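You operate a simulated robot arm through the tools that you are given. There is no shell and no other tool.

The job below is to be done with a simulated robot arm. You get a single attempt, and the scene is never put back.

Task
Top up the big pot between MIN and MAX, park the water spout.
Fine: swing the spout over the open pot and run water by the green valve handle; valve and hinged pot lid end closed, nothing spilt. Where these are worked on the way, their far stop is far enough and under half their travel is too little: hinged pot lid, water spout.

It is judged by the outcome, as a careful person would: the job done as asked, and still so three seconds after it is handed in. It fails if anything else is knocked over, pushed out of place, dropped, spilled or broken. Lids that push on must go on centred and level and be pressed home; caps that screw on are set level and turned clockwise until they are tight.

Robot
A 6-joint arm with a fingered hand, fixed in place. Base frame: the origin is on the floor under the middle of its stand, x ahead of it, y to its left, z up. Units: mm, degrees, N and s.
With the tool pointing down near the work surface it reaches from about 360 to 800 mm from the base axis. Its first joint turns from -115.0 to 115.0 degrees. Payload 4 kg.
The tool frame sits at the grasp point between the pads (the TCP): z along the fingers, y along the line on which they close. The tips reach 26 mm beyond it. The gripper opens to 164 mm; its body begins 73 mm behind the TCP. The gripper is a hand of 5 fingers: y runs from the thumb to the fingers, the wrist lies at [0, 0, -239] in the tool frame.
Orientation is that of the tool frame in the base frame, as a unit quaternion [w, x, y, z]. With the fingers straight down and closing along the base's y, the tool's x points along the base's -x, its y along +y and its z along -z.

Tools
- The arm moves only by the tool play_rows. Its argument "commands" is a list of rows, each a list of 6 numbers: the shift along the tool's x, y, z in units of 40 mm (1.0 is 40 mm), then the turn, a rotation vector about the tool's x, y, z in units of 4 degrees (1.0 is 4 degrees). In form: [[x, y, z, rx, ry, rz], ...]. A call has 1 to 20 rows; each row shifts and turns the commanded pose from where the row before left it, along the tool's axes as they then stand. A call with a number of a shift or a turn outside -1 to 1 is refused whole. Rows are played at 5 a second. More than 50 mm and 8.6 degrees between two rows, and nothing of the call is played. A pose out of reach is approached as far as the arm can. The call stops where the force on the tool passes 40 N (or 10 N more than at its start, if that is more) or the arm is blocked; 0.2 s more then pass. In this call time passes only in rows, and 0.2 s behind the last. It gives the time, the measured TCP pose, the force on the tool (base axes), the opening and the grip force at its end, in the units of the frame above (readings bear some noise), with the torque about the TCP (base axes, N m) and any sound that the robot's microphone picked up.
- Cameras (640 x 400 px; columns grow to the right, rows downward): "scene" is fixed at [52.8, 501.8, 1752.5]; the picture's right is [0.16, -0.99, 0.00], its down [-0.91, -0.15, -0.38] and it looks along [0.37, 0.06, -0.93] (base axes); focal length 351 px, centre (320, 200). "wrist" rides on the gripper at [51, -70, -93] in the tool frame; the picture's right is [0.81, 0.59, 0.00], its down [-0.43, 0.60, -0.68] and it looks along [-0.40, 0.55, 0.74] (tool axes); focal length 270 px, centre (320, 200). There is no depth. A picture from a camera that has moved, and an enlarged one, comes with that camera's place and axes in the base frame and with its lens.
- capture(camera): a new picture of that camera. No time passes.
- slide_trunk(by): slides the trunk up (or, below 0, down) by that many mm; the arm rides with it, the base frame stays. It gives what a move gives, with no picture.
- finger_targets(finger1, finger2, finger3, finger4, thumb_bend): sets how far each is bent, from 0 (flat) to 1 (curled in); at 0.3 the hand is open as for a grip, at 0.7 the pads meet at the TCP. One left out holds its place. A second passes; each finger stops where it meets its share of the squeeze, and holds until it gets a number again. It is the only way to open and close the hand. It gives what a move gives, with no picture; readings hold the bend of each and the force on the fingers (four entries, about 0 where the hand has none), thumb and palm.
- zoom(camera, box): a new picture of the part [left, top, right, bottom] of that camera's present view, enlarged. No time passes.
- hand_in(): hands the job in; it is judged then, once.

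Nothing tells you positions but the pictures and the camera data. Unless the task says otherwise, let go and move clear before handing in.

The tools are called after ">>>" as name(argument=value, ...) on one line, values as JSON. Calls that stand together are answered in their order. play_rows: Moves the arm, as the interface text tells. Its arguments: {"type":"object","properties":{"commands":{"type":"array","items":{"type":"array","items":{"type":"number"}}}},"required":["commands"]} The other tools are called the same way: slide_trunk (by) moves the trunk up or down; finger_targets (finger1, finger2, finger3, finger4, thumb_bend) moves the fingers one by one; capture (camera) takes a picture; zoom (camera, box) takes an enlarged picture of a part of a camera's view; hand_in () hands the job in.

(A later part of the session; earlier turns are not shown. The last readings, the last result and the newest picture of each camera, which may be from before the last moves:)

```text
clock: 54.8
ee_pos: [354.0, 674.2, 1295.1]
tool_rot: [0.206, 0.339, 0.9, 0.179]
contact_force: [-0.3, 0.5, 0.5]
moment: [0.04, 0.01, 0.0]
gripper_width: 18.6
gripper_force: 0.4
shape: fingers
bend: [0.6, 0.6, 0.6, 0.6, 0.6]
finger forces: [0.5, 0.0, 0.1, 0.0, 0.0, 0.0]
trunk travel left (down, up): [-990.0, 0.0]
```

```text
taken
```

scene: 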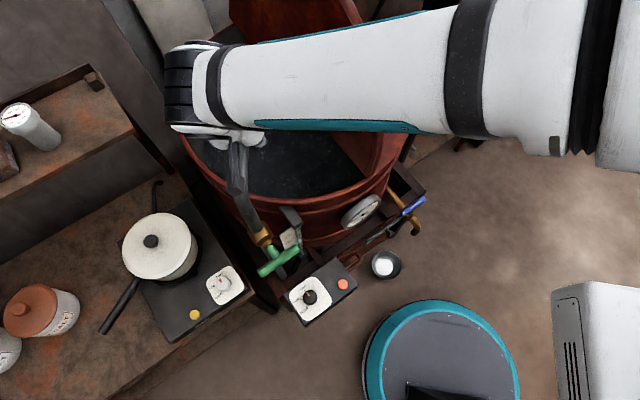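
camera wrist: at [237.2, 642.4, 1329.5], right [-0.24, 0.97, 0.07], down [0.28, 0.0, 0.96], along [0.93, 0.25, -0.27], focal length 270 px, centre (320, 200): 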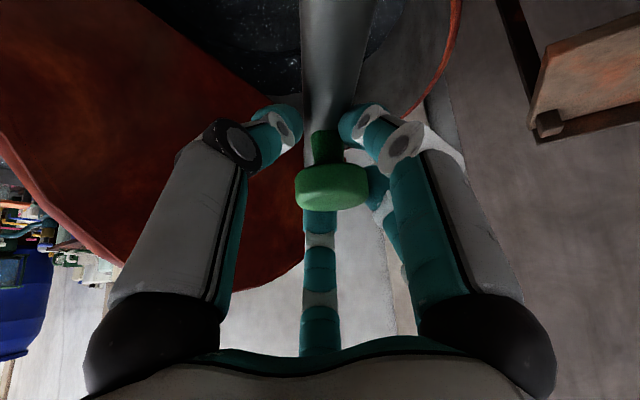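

No stop yet, with the spout around 12°. I'll continue gently.

>>> play_rows(commands=[[-0.171, -0.13, -0.02, 0.252, -0.463, 0.849], [-0.171, -0.13, -0.02, 0.252, -0.463, 0.849], [-0.171, -0.13, -0.02, 0.252, -0.463, 0.849]])

>>> capture(camera="wrist")

>>> capture(camera="scene")

```text
clock: 55.6
ee_pos: [357.0, 649.2, 1295.7]
tool_rot: [0.223, 0.432, 0.86, 0.156]
contact_force: [0.1, 1.2, 0.8]
moment: [0.04, 0.01, 0.01]
gripper_width: 19.2
gripper_force: 0.4
shape: fingers
bend: [0.6, 0.6, 0.6, 0.6, 0.6]
finger forces: [0.7, 0.1, 0.0, 0.0, 0.0, 0.1]
trunk travel left (down, up): [-990.0, 0.0]
```

```text
taken
camera wrist: at [236.2, 642.2, 1330.5], right [-0.03, 1.0, 0.07], down [0.28, -0.06, 0.96], along [0.96, 0.05, -0.27], focal length 270 px, centre (320, 200)
```

wrist: 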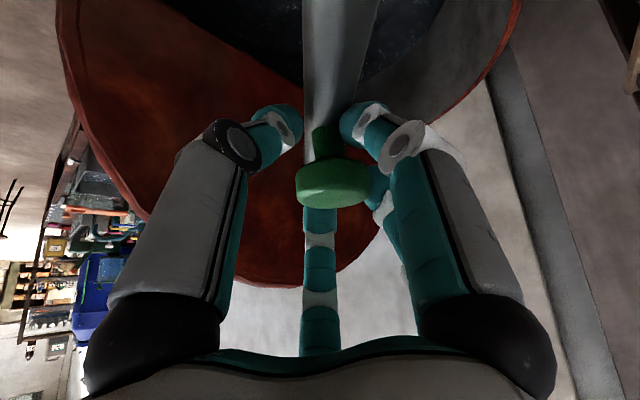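

```text
taken
```

scene: 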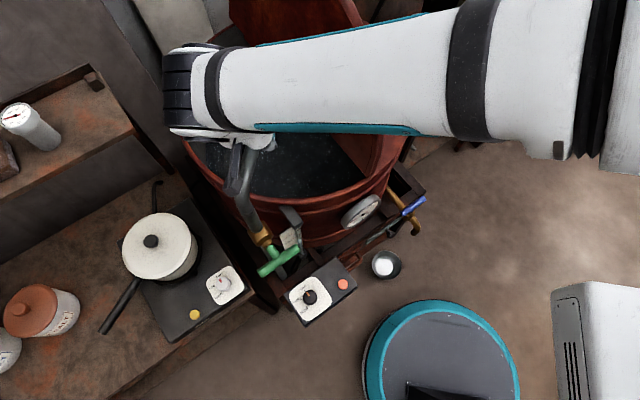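

>>> play_rows(commands=[[-0.171, -0.13, -0.02, 0.252, -0.463, 0.849], [-0.0855, -0.065, -0.01, 0.126, -0.2315, 0.4245]])

>>> capture(camera="wrist")

```text
clock: 56.2
ee_pos: [355.5, 636.4, 1295.2]
tool_rot: [0.23, 0.476, 0.836, 0.145]
contact_force: [-0.9, 0.5, 0.0]
moment: [0.05, 0.02, 0.0]
gripper_width: 19.2
gripper_force: 0.5
shape: fingers
bend: [0.59, 0.6, 0.6, 0.6, 0.6]
finger forces: [1.3, 0.1, 0.0, 0.0, 0.0, 0.0]
trunk travel left (down, up): [-990.0, 0.0]
```

```text
taken
camera wrist: at [235.3, 641.8, 1330.5], right [0.07, 0.99, 0.07], down [0.27, -0.09, 0.96], along [0.96, -0.05, -0.27], focal length 270 px, centre (320, 200)
```

wrist: 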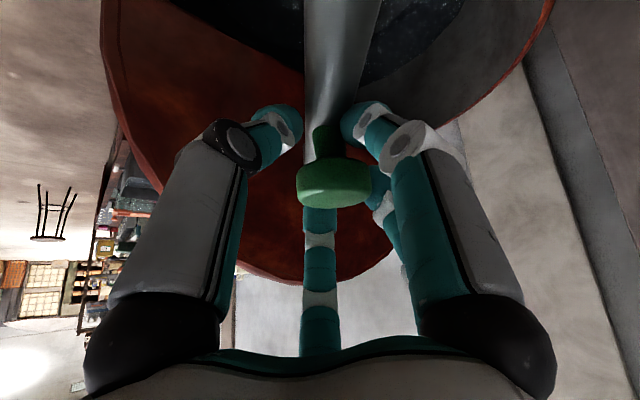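

The spout is now roughly along +x (about −6°), over the open half of the pot, and no stop is in the way. I'll release it and back off to check the position.

>>> finger_targets(finger1=0.4, finger2=0.4, finger3=0.4, finger4=0.4, thumb_bend=0.4)

>>> play_rows(commands=[[0, 0, -0.6, 0, 0, 0], [0, 0, -0.6, 0, 0, 0], [0, 0, -0.6, 0, 0, 0], [0, 0, -0.6, 0, 0, 0]])

>>> capture(camera="wrist")

>>> capture(camera="scene")

```text
clock: 57.2
ee_pos: [357.4, 635.3, 1297.8]
tool_rot: [0.232, 0.476, 0.836, 0.144]
contact_force: [0.5, 0.4, 0.1]
moment: [0.0, 0.01, -0.05]
gripper_width: 67.1
gripper_force: 0.0
shape: fingers
bend: [0.4, 0.4, 0.4, 0.4, 0.4]
finger forces: [0.0, 0.0, 0.0, 0.0, 0.0, 0.0]
trunk travel left (down, up): [-990.0, 0.0]
```

```text
clock: 58.2
ee_pos: [305.6, 634.6, 1376.8]
tool_rot: [0.231, 0.476, 0.836, 0.145]
contact_force: [0.3, 0.6, -0.2]
moment: [0.01, 0.01, 0.0]
gripper_width: 66.7
gripper_force: 0.1
shape: fingers
bend: [0.4, 0.4, 0.4, 0.4, 0.4]
finger forces: [0.0, 0.1, 0.0, 0.1, 0.1, 0.1]
trunk travel left (down, up): [-990.0, 0.0]
```

```text
taken
camera wrist: at [183.8, 640.6, 1411.0], right [0.07, 0.99, 0.07], down [0.27, -0.09, 0.96], along [0.96, -0.05, -0.27], focal length 270 px, centre (320, 200)
```

wrist: 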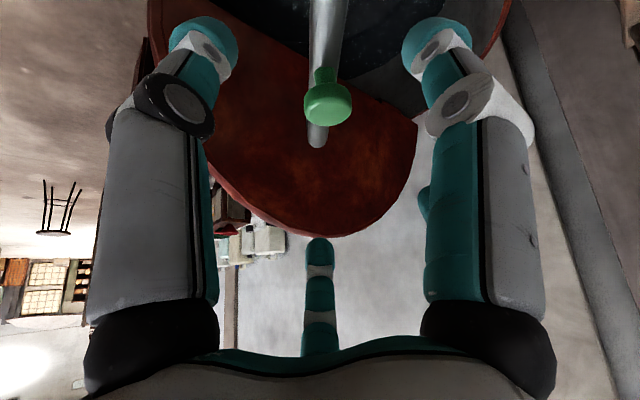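

```text
taken
```

scene: 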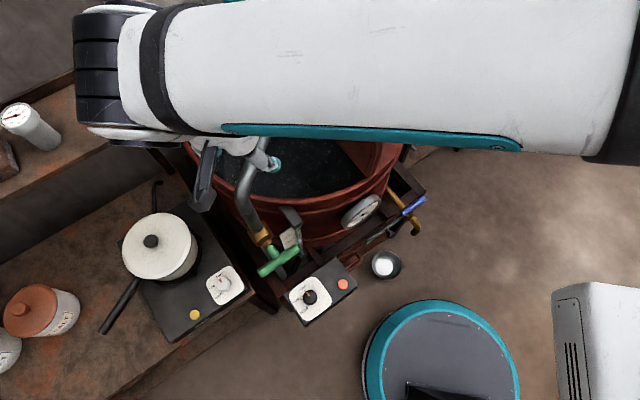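

The valve is near (187, 603, 1071), with its stem pointing at the robot. I'll retreat to the robot side, check the spout position over the pot from the scene camera, then pitch the hand toward the valve.

>>> play_rows(commands=[[-0.201, -0.755, -0.351, 0, 0, 0], [-0.201, -0.755, -0.351, 0, 0, 0], [-0.201, -0.755, -0.351, 0, 0, 0], [-0.201, -0.755, -0.351, 0, 0, 0], [-0.201, -0.755, -0.351, 0, 0, 0], [-0.201, -0.755, -0.351, 0, 0, 0]])

>>> play_rows(commands=[[0, 0, 0, -0.82, 0.57, 0], [0, 0, 0, -0.82, 0.57, 0], [0, 0, 0, -0.82, 0.57, 0], [0, 0, 0, -0.82, 0.57, 0], [0, 0, 0, -0.82, 0.57, 0], [0, 0, 0, -0.82, 0.57, 0], [0, 0, 0, -0.82, 0.57, 0], [0, 0, 0, -0.82, 0.57, 0], [0, 0, 0, -0.82, 0.57, 0], [0, 0, 0, -0.82, 0.57, 0]])

>>> capture(camera="scene")

>>> capture(camera="wrist")

```text
clock: 59.6
ee_pos: [151.6, 496.5, 1379.9]
tool_rot: [0.23, 0.475, 0.837, 0.145]
contact_force: [-0.3, 0.0, -0.3]
moment: [0.03, 0.0, -0.02]
gripper_width: 66.8
gripper_force: 0.0
shape: fingers
bend: [0.4, 0.4, 0.4, 0.4, 0.4]
finger forces: [0.1, 0.0, 0.0, 0.0, 0.0, 0.0]
trunk travel left (down, up): [-990.0, 0.0]
```

```text
clock: 61.8
ee_pos: [151.6, 498.6, 1378.6]
tool_rot: [0.187, 0.354, 0.79, 0.464]
contact_force: [0.0, -0.1, -0.7]
moment: [-0.01, 0.01, -0.04]
gripper_width: 66.8
gripper_force: 0.0
shape: fingers
bend: [0.4, 0.4, 0.4, 0.4, 0.4]
finger forces: [0.1, 0.0, 0.1, 0.0, 0.1, 0.1]
trunk travel left (down, up): [-990.0, 0.0]
```

```text
taken
```

scene: 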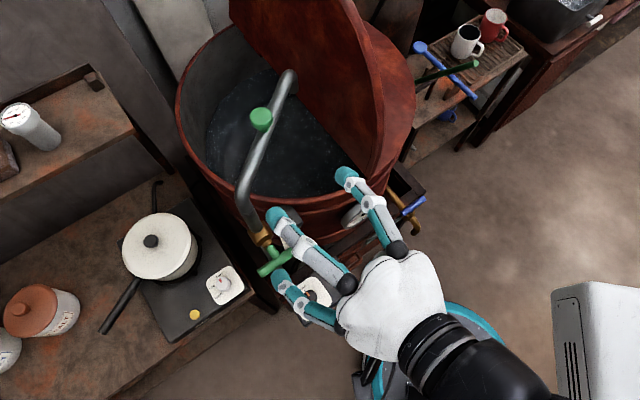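

```text
taken
camera wrist: at [32.5, 457.2, 1365.2], right [-0.32, 0.78, 0.54], down [0.1, -0.53, 0.84], along [0.94, 0.33, 0.09], focal length 270 px, centre (320, 200)
```

wrist: 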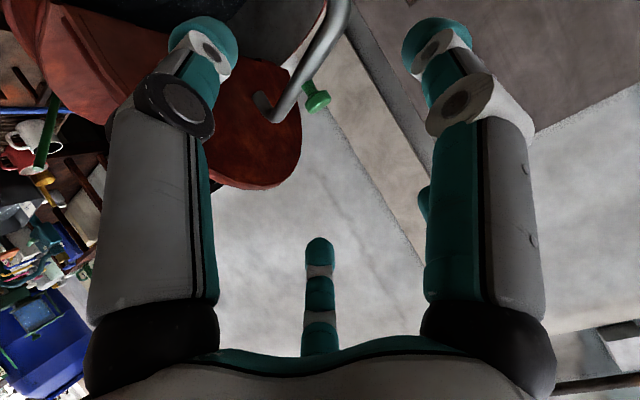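

The spout outlet hangs over the open water surface. I'll zoom to confirm this and get a baseline of the gauge.

>>> zoom(camera="scene", box=[170, 30, 410, 200])

>>> zoom(camera="scene", box=[260, 210, 324, 260])

```text
2.35 times, centred on (290, 115) of scene
camera zoom: at [52.8, 501.8, 1752.5], right [0.16, -0.99, 0.0], down [-0.91, -0.15, -0.38], along [0.37, 0.06, -0.93], focal length 826 px, centre (391, 400)
```

zoom: 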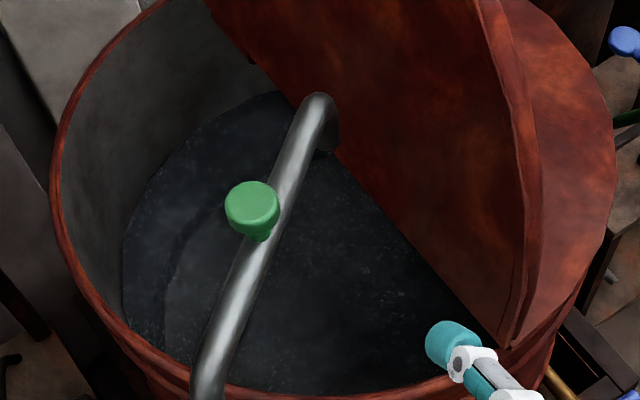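

```text
8.00 times, centred on (292, 235) of scene
camera zoom: at [52.8, 501.8, 1752.5], right [0.16, -0.99, 0.0], down [-0.91, -0.15, -0.38], along [0.37, 0.06, -0.93], focal length 2808 px, centre (544, -80)
```

zoom: 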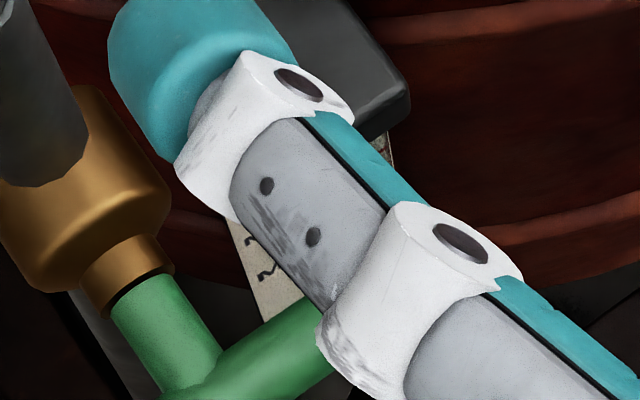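

The outlet is about 70–80 mm inside the open half, so a stream will land in the pot. I'll close the hand into a fist and move it above the left end of the valve crossbar, keeping the gauge visible to the scene camera.

>>> finger_targets(finger1=0.7, finger2=0.7, finger3=0.7, finger4=0.7, thumb_bend=0.7)

>>> play_rows(commands=[[0.297, -0.519, 0.613, 0, 0, 0], [0.297, -0.519, 0.613, 0, 0, 0], [0.297, -0.519, 0.613, 0, 0, 0], [0.297, -0.519, 0.613, 0, 0, 0], [0.297, -0.519, 0.613, 0, 0, 0], [0.297, -0.519, 0.613, 0, 0, 0]])

>>> capture(camera="scene")

>>> zoom(camera="scene", box=[230, 190, 390, 290])

>>> capture(camera="wrist")

```text
clock: 62.8
ee_pos: [152.5, 499.6, 1378.6]
tool_rot: [0.188, 0.354, 0.79, 0.464]
contact_force: [-0.3, 0.9, -0.5]
moment: [0.01, 0.01, -0.01]
gripper_width: 0.0
gripper_force: 0.1
shape: fingers
bend: [0.68, 0.68, 0.68, 0.68, 0.69]
finger forces: [0.1, 0.0, 0.0, 0.0, 0.0, 0.0]
trunk travel left (down, up): [-990.0, 0.0]
```

```text
clock: 64.2
ee_pos: [147.7, 601.2, 1198.0]
tool_rot: [0.187, 0.354, 0.79, 0.463]
contact_force: [0.5, -0.4, -0.7]
moment: [-0.01, -0.01, -0.03]
gripper_width: 0.2
gripper_force: 0.1
shape: fingers
bend: [0.68, 0.68, 0.68, 0.68, 0.69]
finger forces: [0.1, 0.0, 0.0, 0.1, 0.1, 0.0]
trunk travel left (down, up): [-990.0, 0.0]
```

```text
taken
```

scene: 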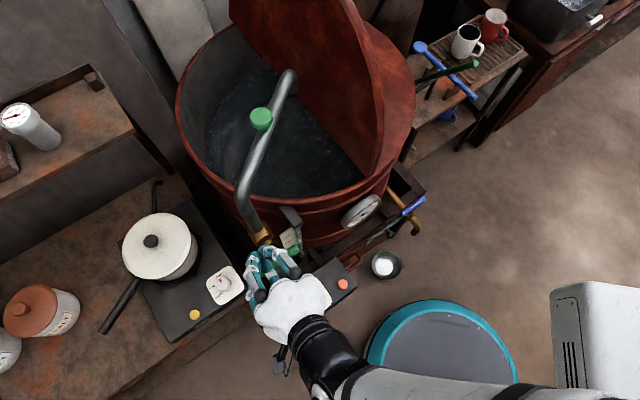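

```text
4.00 times, centred on (310, 240) of scene
camera zoom: at [52.8, 501.8, 1752.5], right [0.16, -0.99, 0.0], down [-0.91, -0.15, -0.38], along [0.37, 0.06, -0.93], focal length 1404 px, centre (360, 40)
```

zoom: 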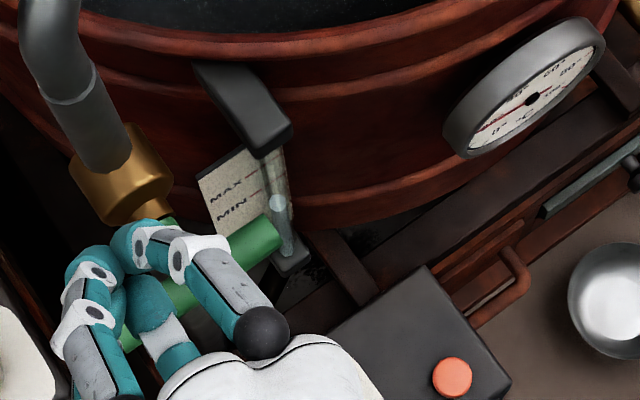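

```text
taken
camera wrist: at [28.7, 559.4, 1184.3], right [-0.32, 0.78, 0.53], down [0.1, -0.53, 0.84], along [0.94, 0.33, 0.09], focal length 270 px, centre (320, 200)
```

wrist: 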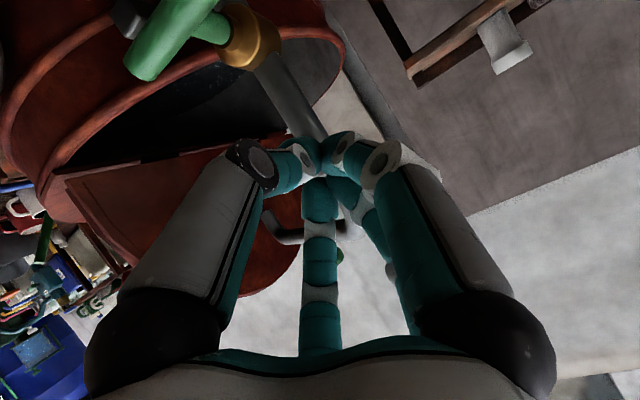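

The scene camera has a clear view of both the gauge and the valve. I'll zoom in for the gauge baseline.

>>> zoom(camera="scene", box=[274, 222, 314, 252])

>>> zoom(camera="wrist", box=[100, 0, 340, 150])

```text
13.33 times, centred on (294, 237) of scene
camera zoom: at [52.8, 501.8, 1752.5], right [0.16, -0.99, 0.0], down [-0.91, -0.15, -0.38], along [0.37, 0.06, -0.93], focal length 4681 px, centre (667, -293)
```

zoom: 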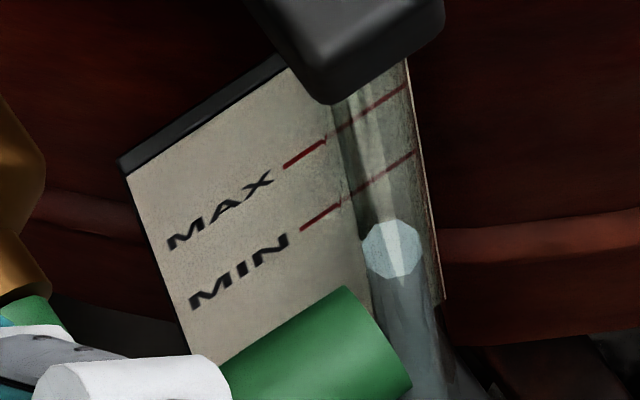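

```text
2.67 times, centred on (220, 75) of wrist
camera zoom: at [28.7, 559.4, 1184.3], right [-0.32, 0.78, 0.53], down [0.1, -0.53, 0.84], along [0.94, 0.33, 0.09], focal length 721 px, centre (587, 533)
```

zoom: 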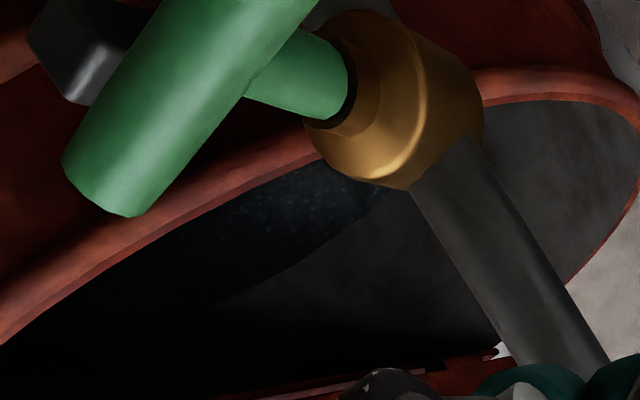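

From triangulation, water is at z≈809, MIN ≈825 and MAX ≈873. I should aim for about 849, which is row ≈195 in this gauge zoom. Next I'll lower the fist to just above the crossbar's left end.

>>> play_rows(commands=[[0.081, -0.495, 0.383, 0, 0, 0], [0.081, -0.495, 0.383, 0, 0, 0], [0.081, -0.495, 0.383, 0, 0, 0]])

>>> zoom(camera="scene", box=[220, 190, 380, 310])

>>> capture(camera="wrist")

```text
clock: 65.0
ee_pos: [145.5, 616.5, 1123.9]
tool_rot: [0.188, 0.354, 0.79, 0.464]
contact_force: [-0.2, 0.6, -0.6]
moment: [0.01, -0.03, -0.01]
gripper_width: 0.0
gripper_force: 0.2
shape: fingers
bend: [0.68, 0.68, 0.68, 0.68, 0.69]
finger forces: [0.0, 0.0, 0.0, 0.0, 0.1, 0.0]
trunk travel left (down, up): [-990.0, 0.0]
```

```text
3.33 times, centred on (300, 250) of scene
camera zoom: at [52.8, 501.8, 1752.5], right [0.16, -0.99, 0.0], down [-0.91, -0.15, -0.38], along [0.37, 0.06, -0.93], focal length 1170 px, centre (387, 33)
```

zoom: 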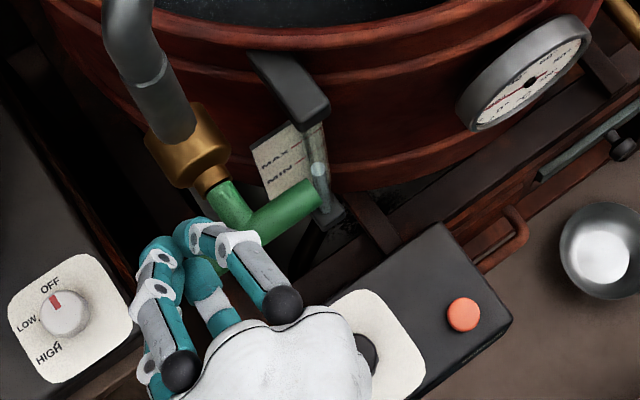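

```text
taken
camera wrist: at [26.9, 574.6, 1111.1], right [-0.32, 0.78, 0.53], down [0.1, -0.53, 0.84], along [0.94, 0.32, 0.09], focal length 270 px, centre (320, 200)
```

wrist: 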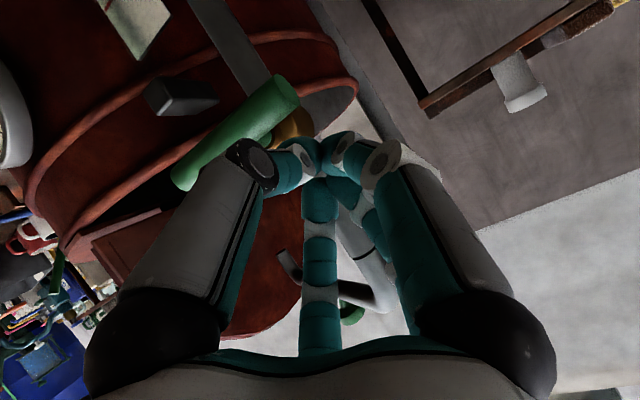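

The fist tip is about 38 mm out along the left arm and 18 mm above it. I'll lower it in small steps, watching the force, the sound and the gauge.

>>> play_rows(commands=[[-0.08, -0.216, 0.125, 0, 0, 0], [-0.04, -0.216, 0.125, 0, 0, 0]])

>>> play_rows(commands=[[0, -0.13, 0.075, 0, 0, 0]])

>>> zoom(camera="scene", box=[220, 190, 380, 310])

>>> capture(camera="wrist")

```text
clock: 65.6
ee_pos: [148.9, 612.2, 1105.4]
tool_rot: [0.187, 0.354, 0.791, 0.463]
contact_force: [0.3, 0.0, 0.3]
moment: [0.01, -0.02, -0.01]
gripper_width: 0.2
gripper_force: 0.1
shape: fingers
bend: [0.68, 0.68, 0.68, 0.68, 0.69]
finger forces: [0.1, 0.0, 0.0, 0.0, 0.0, 0.0]
trunk travel left (down, up): [-990.0, 0.0]
```

```text
clock: 66.0
ee_pos: [148.4, 613.6, 1099.6]
tool_rot: [0.188, 0.354, 0.79, 0.464]
contact_force: [-2.2, 0.0, 3.3]
moment: [0.04, 0.0, 0.07]
gripper_width: 0.0
gripper_force: 4.2
shape: fingers
bend: [0.68, 0.68, 0.68, 0.68, 0.7]
finger forces: [0.0, 0.1, 0.1, 0.0, 8.4, 0.1]
trunk travel left (down, up): [-990.0, 0.0]
```

```text
3.33 times, centred on (300, 250) of scene
camera zoom: at [52.8, 501.8, 1752.5], right [0.16, -0.99, 0.0], down [-0.91, -0.15, -0.38], along [0.37, 0.06, -0.93], focal length 1170 px, centre (387, 33)
```

zoom: 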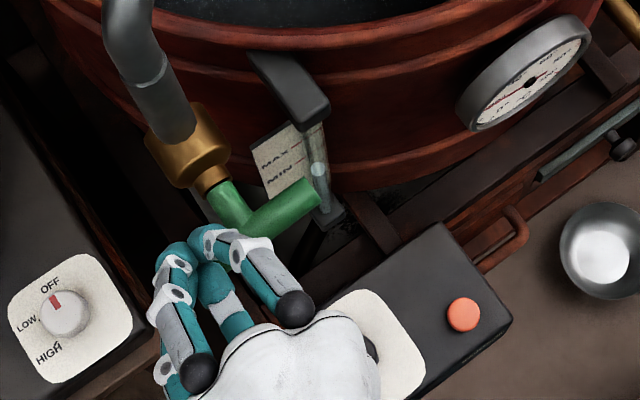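

```text
taken
camera wrist: at [29.5, 570.8, 1086.6], right [-0.32, 0.78, 0.53], down [0.1, -0.53, 0.84], along [0.94, 0.33, 0.09], focal length 270 px, centre (320, 200)
```

wrist: 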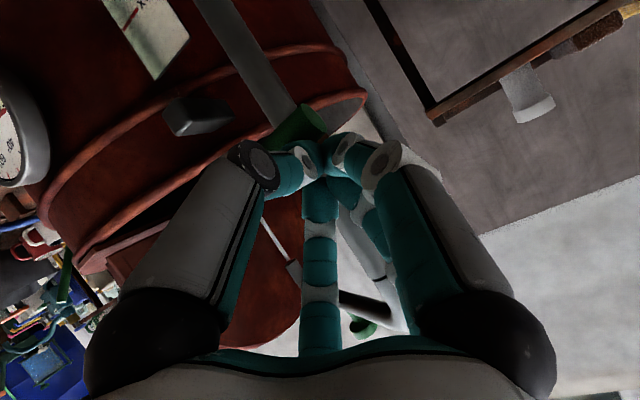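

Contact is made, with about 8 N on the thumb. Pressing down a little further.

>>> play_rows(commands=[[0, -0.13, 0.075, 0, 0, 0], [0, -0.13, 0.075, 0, 0, 0]])

>>> zoom(camera="scene", box=[220, 190, 380, 310])

```text
clock: 66.6
ee_pos: [147.9, 612.8, 1086.8]
tool_rot: [0.187, 0.354, 0.79, 0.463]
contact_force: [-1.7, -0.2, 3.1]
moment: [0.02, -0.05, 0.04]
gripper_width: 0.0
gripper_force: 5.2
shape: fingers
bend: [0.68, 0.68, 0.68, 0.69, 0.69]
finger forces: [0.0, 0.0, 0.0, 9.9, 0.1, 0.1]
trunk travel left (down, up): [-990.0, 0.0]
```

```text
3.33 times, centred on (300, 250) of scene
camera zoom: at [52.8, 501.8, 1752.5], right [0.16, -0.99, 0.0], down [-0.91, -0.15, -0.38], along [0.37, 0.06, -0.93], focal length 1170 px, centre (387, 33)
```

zoom: 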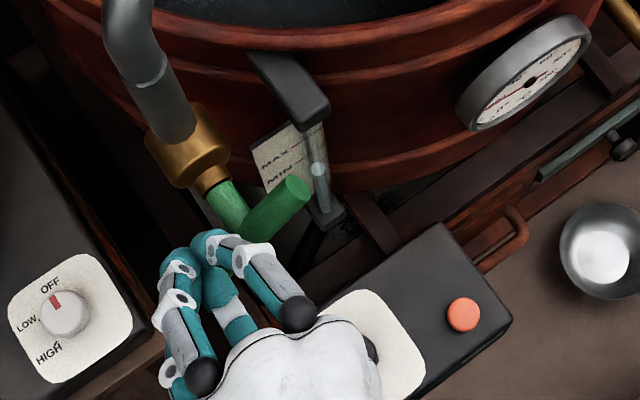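

The handle is turning freely with its right end rising. I'll check the outlet for flow and the gauge.

>>> zoom(camera="scene", box=[200, 50, 360, 170])

>>> zoom(camera="scene", box=[274, 222, 314, 252])

```text
3.33 times, centred on (280, 110) of scene
camera zoom: at [52.8, 501.8, 1752.5], right [0.16, -0.99, 0.0], down [-0.91, -0.15, -0.38], along [0.37, 0.06, -0.93], focal length 1170 px, centre (453, 500)
```

zoom: 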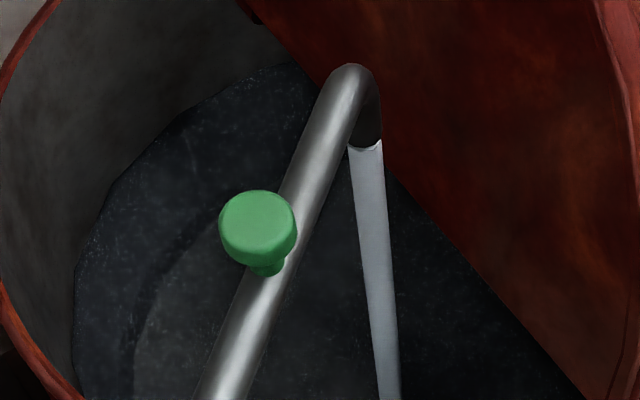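

```text
13.33 times, centred on (294, 237) of scene
camera zoom: at [52.8, 501.8, 1752.5], right [0.16, -0.99, 0.0], down [-0.91, -0.15, -0.38], along [0.37, 0.06, -0.93], focal length 4681 px, centre (667, -293)
```

zoom: 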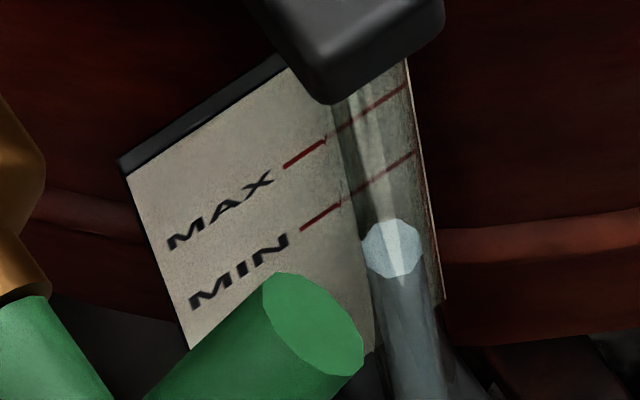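

Water is running cleanly into the pot. I'll hold here and watch the level rise.

>>> play_rows(commands=[[0, 0, 0, 0, 0, 0], [0, 0, 0, 0, 0, 0], [0, 0, 0, 0, 0, 0], [0, 0, 0, 0, 0, 0], [0, 0, 0, 0, 0, 0]])

>>> zoom(camera="scene", box=[274, 222, 314, 252])

```text
clock: 67.8
ee_pos: [149.0, 613.1, 1087.6]
tool_rot: [0.187, 0.355, 0.79, 0.463]
contact_force: [-2.2, 0.1, 1.8]
moment: [0.01, 0.01, 0.01]
gripper_width: 0.0
gripper_force: 0.1
shape: fingers
bend: [0.68, 0.68, 0.68, 0.69, 0.69]
finger forces: [0.0, 0.0, 0.0, 0.0, 0.0, 0.0]
trunk travel left (down, up): [-990.0, 0.0]
```

```text
13.33 times, centred on (294, 237) of scene
camera zoom: at [52.8, 501.8, 1752.5], right [0.16, -0.99, 0.0], down [-0.91, -0.15, -0.38], along [0.37, 0.06, -0.93], focal length 4681 px, centre (667, -293)
```

zoom: 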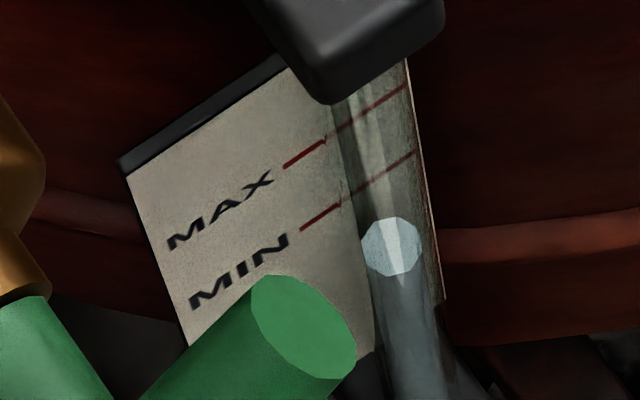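

The level is rising slowly, about 1 mm/s. I'll open the valve a bit more.

>>> play_rows(commands=[[0, -0.13, 0.075, 0, 0, 0], [0, -0.13, 0.075, 0, 0, 0], [0, -0.13, 0.075, 0, 0, 0], [0, 0, 0, 0, 0, 0], [0, 0, 0, 0, 0, 0], [0, 0, 0, 0, 0, 0], [0, 0, 0, 0, 0, 0], [0, 0, 0, 0, 0, 0]])

>>> zoom(camera="scene", box=[274, 222, 314, 252])

>>> zoom(camera="scene", box=[180, 30, 380, 300])

```text
clock: 69.6
ee_pos: [147.6, 612.1, 1069.1]
tool_rot: [0.188, 0.353, 0.79, 0.464]
contact_force: [-3.8, -0.2, 1.3]
moment: [-0.01, 0.02, -0.03]
gripper_width: 0.0
gripper_force: 4.3
shape: fingers
bend: [0.68, 0.68, 0.68, 0.69, 0.69]
finger forces: [0.0, 0.0, 0.0, 9.0, 0.0, 0.0]
trunk travel left (down, up): [-990.0, 0.0]
```

```text
13.33 times, centred on (294, 237) of scene
camera zoom: at [52.8, 501.8, 1752.5], right [0.16, -0.99, 0.0], down [-0.91, -0.15, -0.38], along [0.37, 0.06, -0.93], focal length 4681 px, centre (667, -293)
```

zoom: 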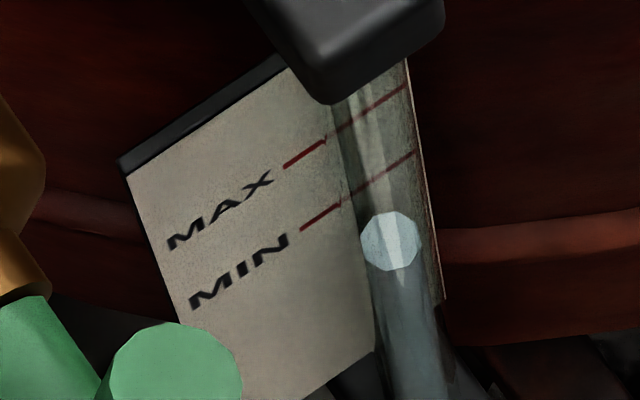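

```text
1.48 times, centred on (280, 165) of scene
camera zoom: at [52.8, 501.8, 1752.5], right [0.16, -0.99, 0.0], down [-0.91, -0.15, -0.38], along [0.37, 0.06, -0.93], focal length 520 px, centre (379, 252)
```

zoom: 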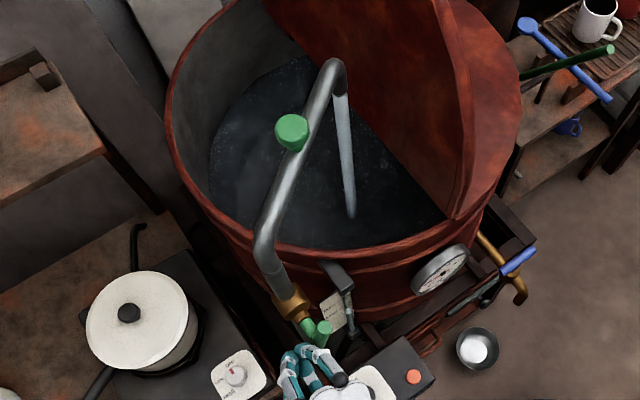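

The handle is turned well over and the level is rising at about 2 mm/s. I'll keep running and check often.

>>> play_rows(commands=[[0, 0, 0, 0, 0, 0], [0, 0, 0, 0, 0, 0], [0, 0, 0, 0, 0, 0], [0, 0, 0, 0, 0, 0], [0, 0, 0, 0, 0, 0], [0, 0, 0, 0, 0, 0], [0, 0, 0, 0, 0, 0], [0, 0, 0, 0, 0, 0], [0, 0, 0, 0, 0, 0], [0, 0, 0, 0, 0, 0], [0, 0, 0, 0, 0, 0], [0, 0, 0, 0, 0, 0], [0, 0, 0, 0, 0, 0], [0, 0, 0, 0, 0, 0], [0, 0, 0, 0, 0, 0]])

>>> zoom(camera="scene", box=[274, 222, 314, 252])

```text
clock: 72.8
ee_pos: [148.7, 612.8, 1068.3]
tool_rot: [0.188, 0.354, 0.79, 0.464]
contact_force: [-1.2, 0.5, -0.5]
moment: [0.01, 0.02, -0.02]
gripper_width: 0.3
gripper_force: 0.1
shape: fingers
bend: [0.68, 0.68, 0.68, 0.69, 0.69]
finger forces: [0.1, 0.0, 0.0, 0.1, 0.0, 0.1]
trunk travel left (down, up): [-990.0, 0.0]
```

```text
13.33 times, centred on (294, 237) of scene
camera zoom: at [52.8, 501.8, 1752.5], right [0.16, -0.99, 0.0], down [-0.91, -0.15, -0.38], along [0.37, 0.06, -0.93], focal length 4681 px, centre (667, -293)
```

zoom: 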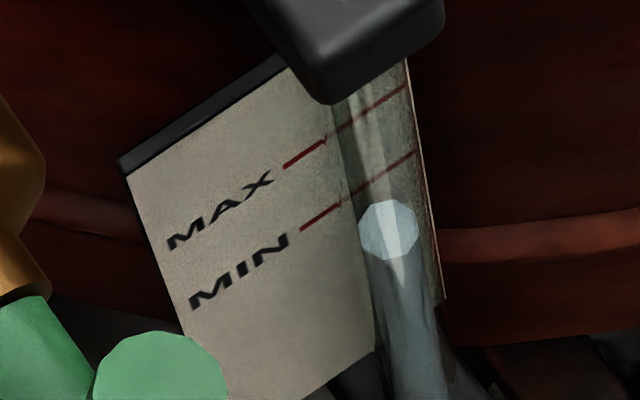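

The level is nearing MIN and rising steadily at about 2.4 mm/s. I'll wait 4 s more and recheck.

>>> play_rows(commands=[[0, 0, 0, 0, 0, 0], [0, 0, 0, 0, 0, 0], [0, 0, 0, 0, 0, 0], [0, 0, 0, 0, 0, 0], [0, 0, 0, 0, 0, 0], [0, 0, 0, 0, 0, 0], [0, 0, 0, 0, 0, 0], [0, 0, 0, 0, 0, 0], [0, 0, 0, 0, 0, 0], [0, 0, 0, 0, 0, 0], [0, 0, 0, 0, 0, 0], [0, 0, 0, 0, 0, 0], [0, 0, 0, 0, 0, 0], [0, 0, 0, 0, 0, 0], [0, 0, 0, 0, 0, 0], [0, 0, 0, 0, 0, 0], [0, 0, 0, 0, 0, 0], [0, 0, 0, 0, 0, 0], [0, 0, 0, 0, 0, 0], [0, 0, 0, 0, 0, 0]])

>>> zoom(camera="scene", box=[274, 222, 314, 252])

```text
clock: 77.0
ee_pos: [147.6, 613.3, 1069.3]
tool_rot: [0.188, 0.354, 0.79, 0.464]
contact_force: [-0.4, -0.8, -0.8]
moment: [0.0, -0.02, 0.0]
gripper_width: 0.1
gripper_force: 0.0
shape: fingers
bend: [0.68, 0.68, 0.68, 0.69, 0.69]
finger forces: [0.1, 0.1, 0.0, 0.0, 0.0, 0.1]
trunk travel left (down, up): [-990.0, 0.0]
```

```text
13.33 times, centred on (294, 237) of scene
camera zoom: at [52.8, 501.8, 1752.5], right [0.16, -0.99, 0.0], down [-0.91, -0.15, -0.38], along [0.37, 0.06, -0.93], focal length 4681 px, centre (667, -293)
```

zoom: 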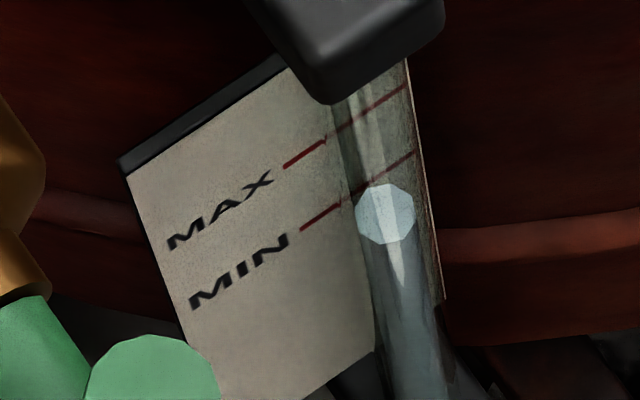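

The level is about a quarter of the way from MIN to MAX. I'll wait about 2 s more, then raise the fist, cross over and push the raised right end back down to close.

>>> play_rows(commands=[[0, 0, 0, 0, 0, 0], [0, 0, 0, 0, 0, 0], [0, 0, 0, 0, 0, 0], [0, 0, 0, 0, 0, 0], [0, 0, 0, 0, 0, 0], [0, 0, 0, 0, 0, 0], [0, 0, 0, 0, 0, 0], [0, 0, 0, 0, 0, 0], [0, 0, 0, 0, 0, 0], [0, 0, 0, 0, 0, 0], [0.031, 0.823, -0.474, 0, 0, 0], [-0.056, 0.823, -0.48, 0, 0, 0], [-0.378, -0.108, 0.04, 0, 0, 0], [-0.304, -0.13, 0.057, 0, 0, 0], [-0.252, -0.087, 0.035, 0, 0, 0], [-0.2, -0.065, 0.025, 0, 0, 0], [-0.203, -0.108, 0.05, 0, 0, 0], [-0.206, -0.173, 0.088, 0, 0, 0], [-0.157, -0.195, 0.103, 0, 0, 0]])

>>> zoom(camera="scene", box=[180, 30, 380, 300])

>>> zoom(camera="scene", box=[220, 190, 380, 310])

>>> capture(camera="wrist")

```text
clock: 81.0
ee_pos: [191.9, 565.0, 1107.6]
tool_rot: [0.191, 0.353, 0.792, 0.46]
contact_force: [-1.2, -1.9, 3.0]
moment: [0.0, 0.0, -0.02]
gripper_width: 0.0
gripper_force: 3.9
shape: fingers
bend: [0.68, 0.68, 0.68, 0.69, 0.7]
finger forces: [0.0, 0.0, 0.0, 0.0, 8.0, 0.1]
out of reach, approached as far as the arm can: row 19
trunk travel left (down, up): [-990.0, 0.0]
```

```text
1.48 times, centred on (280, 165) of scene
camera zoom: at [52.8, 501.8, 1752.5], right [0.16, -0.99, 0.0], down [-0.91, -0.15, -0.38], along [0.37, 0.06, -0.93], focal length 520 px, centre (379, 252)
```

zoom: 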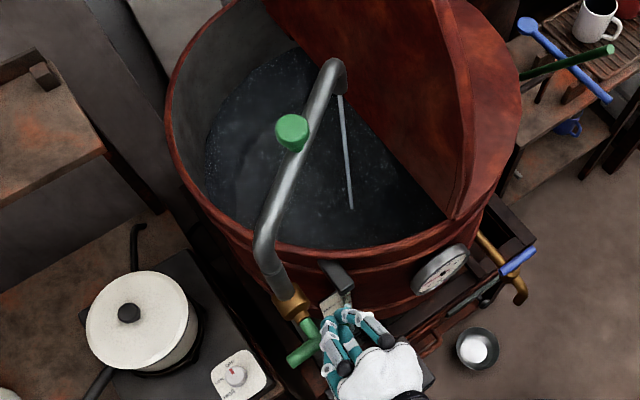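

```text
3.33 times, centred on (300, 250) of scene
camera zoom: at [52.8, 501.8, 1752.5], right [0.16, -0.99, 0.0], down [-0.91, -0.15, -0.38], along [0.37, 0.06, -0.93], focal length 1170 px, centre (387, 33)
```

zoom: 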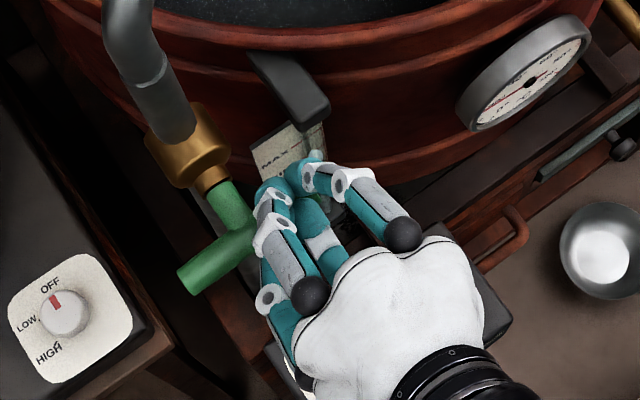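

```text
taken
camera wrist: at [72.9, 523.6, 1094.3], right [-0.32, 0.79, 0.53], down [0.1, -0.53, 0.85], along [0.94, 0.32, 0.09], focal length 270 px, centre (320, 200)
```

wrist: 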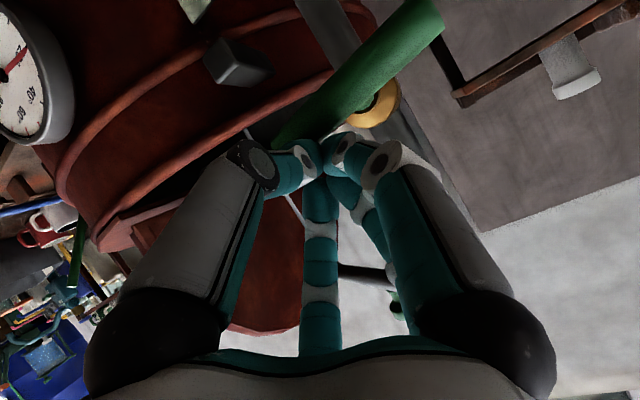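

The handle is nearly closed and only a thin stream remains. The arm is at its inner reach limit here, so I'll use the trunk to press down the last few millimetres.

>>> slide_trunk(by=-6)

>>> zoom(camera="scene", box=[180, 30, 380, 300])

```text
clock: 81.6
ee_pos: [191.5, 566.3, 1102.7]
tool_rot: [0.192, 0.353, 0.791, 0.461]
contact_force: [0.1, -2.5, 3.9]
moment: [0.0, -0.04, 0.0]
gripper_width: 0.0
gripper_force: 4.5
shape: fingers
bend: [0.68, 0.68, 0.68, 0.69, 0.7]
finger forces: [0.1, 0.1, 0.1, 0.0, 9.7, 0.0]
trunk travel left (down, up): [-984.0, 6.0]
```

```text
1.48 times, centred on (280, 165) of scene
camera zoom: at [52.8, 501.8, 1752.5], right [0.16, -0.99, 0.0], down [-0.91, -0.15, -0.38], along [0.37, 0.06, -0.93], focal length 520 px, centre (379, 252)
```

zoom: 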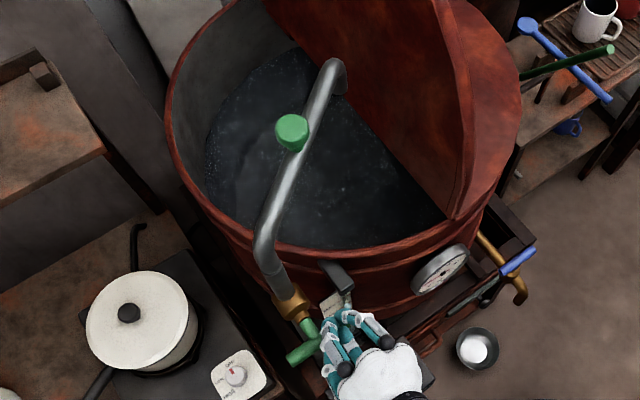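

The stream has stopped. I'll press a little more to seat the valve against its closed stop.

>>> slide_trunk(by=-6)

>>> zoom(camera="scene", box=[220, 190, 380, 310])

```text
clock: 82.1
ee_pos: [191.3, 564.7, 1097.3]
tool_rot: [0.191, 0.353, 0.791, 0.462]
contact_force: [-1.0, -4.1, 14.3]
moment: [0.19, -0.21, -0.05]
gripper_width: 0.0
gripper_force: 12.6
shape: fingers
bend: [0.69, 0.68, 0.68, 0.69, 0.71]
finger forces: [10.5, 0.0, 0.0, 0.1, 14.0, 0.0]
trunk travel left (down, up): [-978.0, 12.0]
```

```text
3.33 times, centred on (300, 250) of scene
camera zoom: at [52.8, 501.8, 1752.5], right [0.16, -0.99, 0.0], down [-0.91, -0.15, -0.38], along [0.37, 0.06, -0.93], focal length 1170 px, centre (387, 33)
```

zoom: 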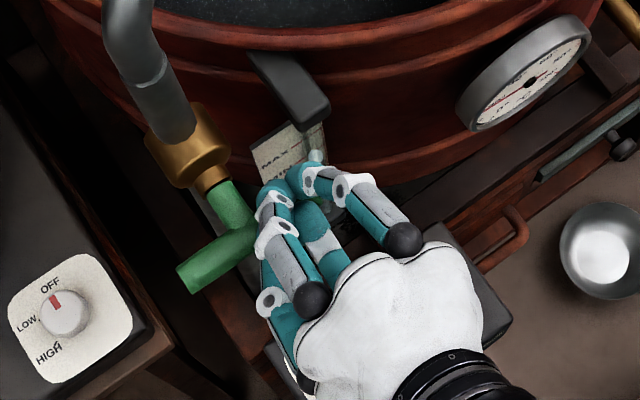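

The valve is seated at its closed stop, with the handle back at its original angle and 14 N of resistance. I'll lift the fist off and check the level.

>>> play_rows(commands=[[0.02, 0.5, -0.29, 0, 0, 0], [0.02, 0.5, -0.29, 0, 0, 0], [0.3, 0.5, -0.29, 0, 0, 0], [0.6, 0.5, -0.29, 0, 0, 0]])

>>> zoom(camera="scene", box=[274, 222, 314, 252])

>>> capture(camera="scene")

```text
clock: 83.1
ee_pos: [165.8, 591.5, 1189.4]
tool_rot: [0.191, 0.354, 0.791, 0.461]
contact_force: [-0.5, 0.0, -0.3]
moment: [-0.01, 0.01, 0.0]
gripper_width: 0.1
gripper_force: 0.2
shape: fingers
bend: [0.68, 0.68, 0.68, 0.68, 0.69]
finger forces: [0.1, 0.0, 0.0, 0.0, 0.0, 0.0]
trunk travel left (down, up): [-978.0, 12.0]
```

```text
13.33 times, centred on (294, 237) of scene
camera zoom: at [52.8, 501.8, 1752.5], right [0.16, -0.99, 0.0], down [-0.91, -0.15, -0.38], along [0.37, 0.06, -0.93], focal length 4681 px, centre (667, -293)
```

zoom: 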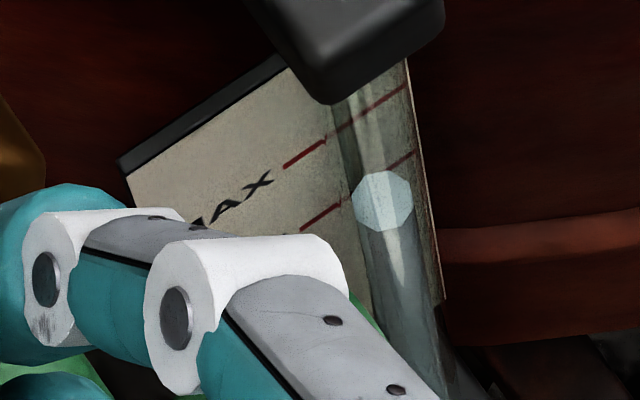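

```text
taken
```

scene: 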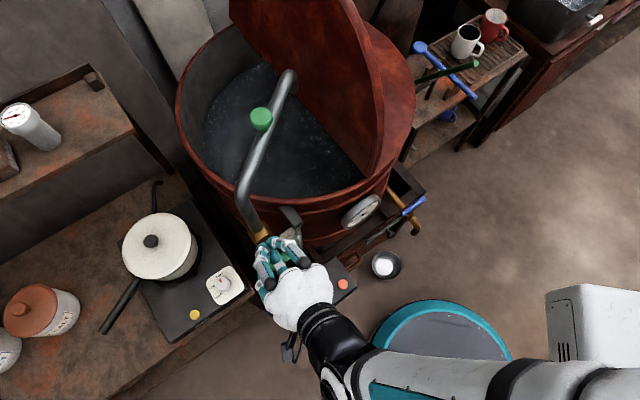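

The level sits at z≈845, clearly between MIN (≈827) and MAX (≈875), and the water is off. Next comes parking the spout, so I'll raise the hand and restore the orientation used to cage the knob.

>>> slide_trunk(by=12)

>>> play_rows(commands=[[-0.218, 0.5, -0.645, 0, 0, 0], [-0.218, 0.5, -0.645, 0, 0, 0], [-0.218, 0.5, -0.645, 0, 0, 0], [-0.218, 0.5, -0.645, 0, 0, 0], [-0.218, 0.5, -0.645, 0, 0, 0], [-0.2, 0.45, -0.6, 0, 0, 0]])

>>> play_rows(commands=[[0, 0, 0, 0.82, -0.57, 0], [0, 0, 0, 0.82, -0.57, 0], [0, 0, 0, 0.82, -0.57, 0], [0, 0, 0, 0.82, -0.57, 0], [0, 0, 0, 0.82, -0.57, 0], [0, 0, 0, 0.82, -0.57, 0], [0, 0, 0, 0.82, -0.57, 0], [0, 0, 0, 0.82, -0.57, 0], [0, 0, 0, 0.82, -0.57, 0], [0, 0, 0, 0.82, -0.57, 0], [0, 0, 0, -0.17, 0.318, -0.585], [0, 0, 0, -0.17, 0.318, -0.585]])

>>> finger_targets(finger1=0.4, finger2=0.4, finger3=0.4, finger4=0.4, thumb_bend=0.4)

>>> capture(camera="scene")

>>> zoom(camera="scene", box=[230, 90, 300, 134])

>>> zoom(camera="scene", box=[220, 190, 380, 290])

```text
clock: 83.7
ee_pos: [166.6, 592.1, 1199.3]
tool_rot: [0.191, 0.353, 0.792, 0.46]
contact_force: [-0.3, 0.4, 0.5]
moment: [0.0, 0.01, -0.05]
gripper_width: 0.0
gripper_force: 0.1
shape: fingers
bend: [0.68, 0.68, 0.68, 0.68, 0.69]
finger forces: [0.1, 0.1, 0.1, 0.0, 0.0, 0.0]
trunk travel left (down, up): [-990.0, 0.0]
```

```text
clock: 85.1
ee_pos: [151.2, 499.7, 1379.0]
tool_rot: [0.191, 0.353, 0.791, 0.461]
contact_force: [-0.5, -0.4, 0.6]
moment: [0.03, 0.0, 0.03]
gripper_width: 0.1
gripper_force: 0.1
shape: fingers
bend: [0.68, 0.68, 0.68, 0.68, 0.69]
finger forces: [0.0, 0.0, 0.0, 0.0, 0.1, 0.0]
trunk travel left (down, up): [-990.0, 0.0]
```

```text
clock: 87.7
ee_pos: [150.4, 502.1, 1379.0]
tool_rot: [0.229, 0.435, 0.858, 0.151]
contact_force: [-0.1, -0.4, 0.9]
moment: [0.0, 0.0, 0.01]
gripper_width: 0.1
gripper_force: 0.1
shape: fingers
bend: [0.68, 0.68, 0.68, 0.68, 0.69]
finger forces: [0.0, 0.1, 0.0, 0.0, 0.0, 0.0]
trunk travel left (down, up): [-990.0, 0.0]
```

```text
clock: 88.7
ee_pos: [150.8, 501.8, 1378.5]
tool_rot: [0.227, 0.435, 0.858, 0.152]
contact_force: [-0.6, -0.1, -0.1]
moment: [-0.02, -0.01, 0.0]
gripper_width: 66.9
gripper_force: 0.0
shape: fingers
bend: [0.4, 0.4, 0.4, 0.4, 0.4]
finger forces: [0.0, 0.1, 0.0, 0.0, 0.0, 0.0]
trunk travel left (down, up): [-990.0, 0.0]
```

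```text
taken
```

scene: 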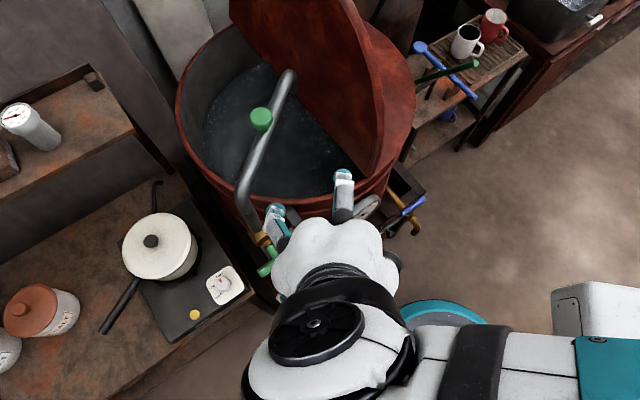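

```text
9.09 times, centred on (265, 112) of scene
camera zoom: at [52.8, 501.8, 1752.5], right [0.16, -0.99, 0.0], down [-0.91, -0.15, -0.38], along [0.37, 0.06, -0.93], focal length 3191 px, centre (820, 1000)
```

zoom: 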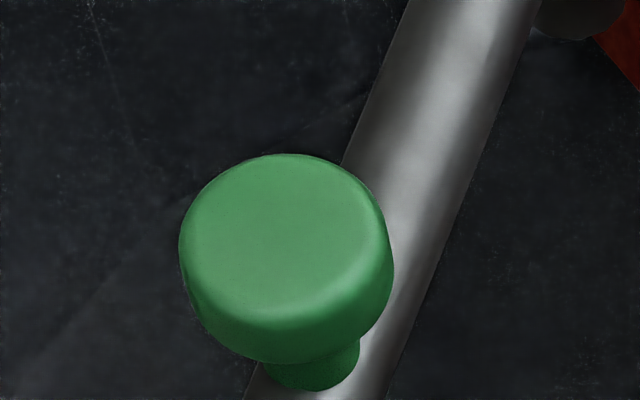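

```text
4.00 times, centred on (300, 240) of scene
camera zoom: at [52.8, 501.8, 1752.5], right [0.16, -0.99, 0.0], down [-0.91, -0.15, -0.38], along [0.37, 0.06, -0.93], focal length 1404 px, centre (400, 40)
```

zoom: 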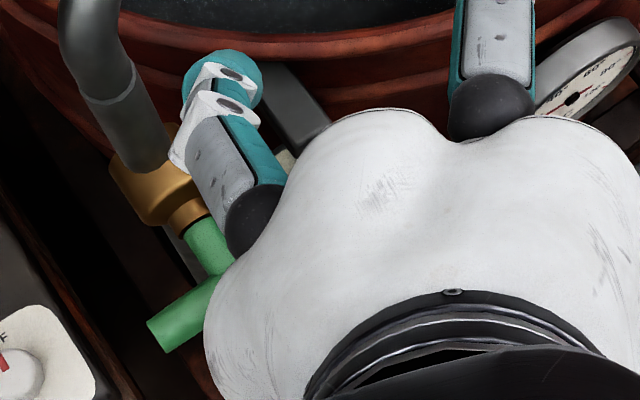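

The knob is now at about (368, 649, 1279). I'll move above it, then check alignment.

>>> play_rows(commands=[[0.145, 0.764, 0.35, 0, 0, 0], [0.145, 0.764, 0.35, 0, 0, 0], [0.145, 0.764, 0.35, 0, 0, 0], [0.145, 0.764, 0.35, 0, 0, 0], [0.145, 0.764, 0.35, 0, 0, 0], [0.145, 0.764, 0.35, 0, 0, 0]])

>>> capture(camera="wrist")

```text
clock: 90.1
ee_pos: [302.5, 645.7, 1380.6]
tool_rot: [0.227, 0.436, 0.858, 0.151]
contact_force: [0.5, 0.2, 0.3]
moment: [-0.03, -0.02, 0.0]
gripper_width: 66.9
gripper_force: 0.1
shape: fingers
bend: [0.4, 0.4, 0.4, 0.4, 0.4]
finger forces: [0.0, 0.0, 0.1, 0.0, 0.0, 0.0]
trunk travel left (down, up): [-990.0, 0.0]
```

```text
taken
camera wrist: at [180.5, 639.3, 1414.2], right [-0.02, 1.0, 0.06], down [0.27, -0.05, 0.96], along [0.96, 0.04, -0.27], focal length 270 px, centre (320, 200)
```

wrist: 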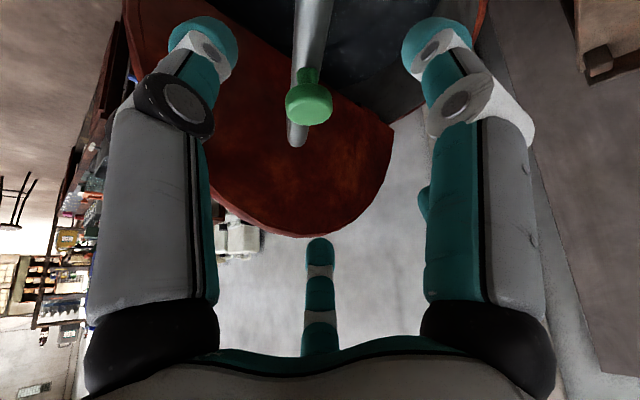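

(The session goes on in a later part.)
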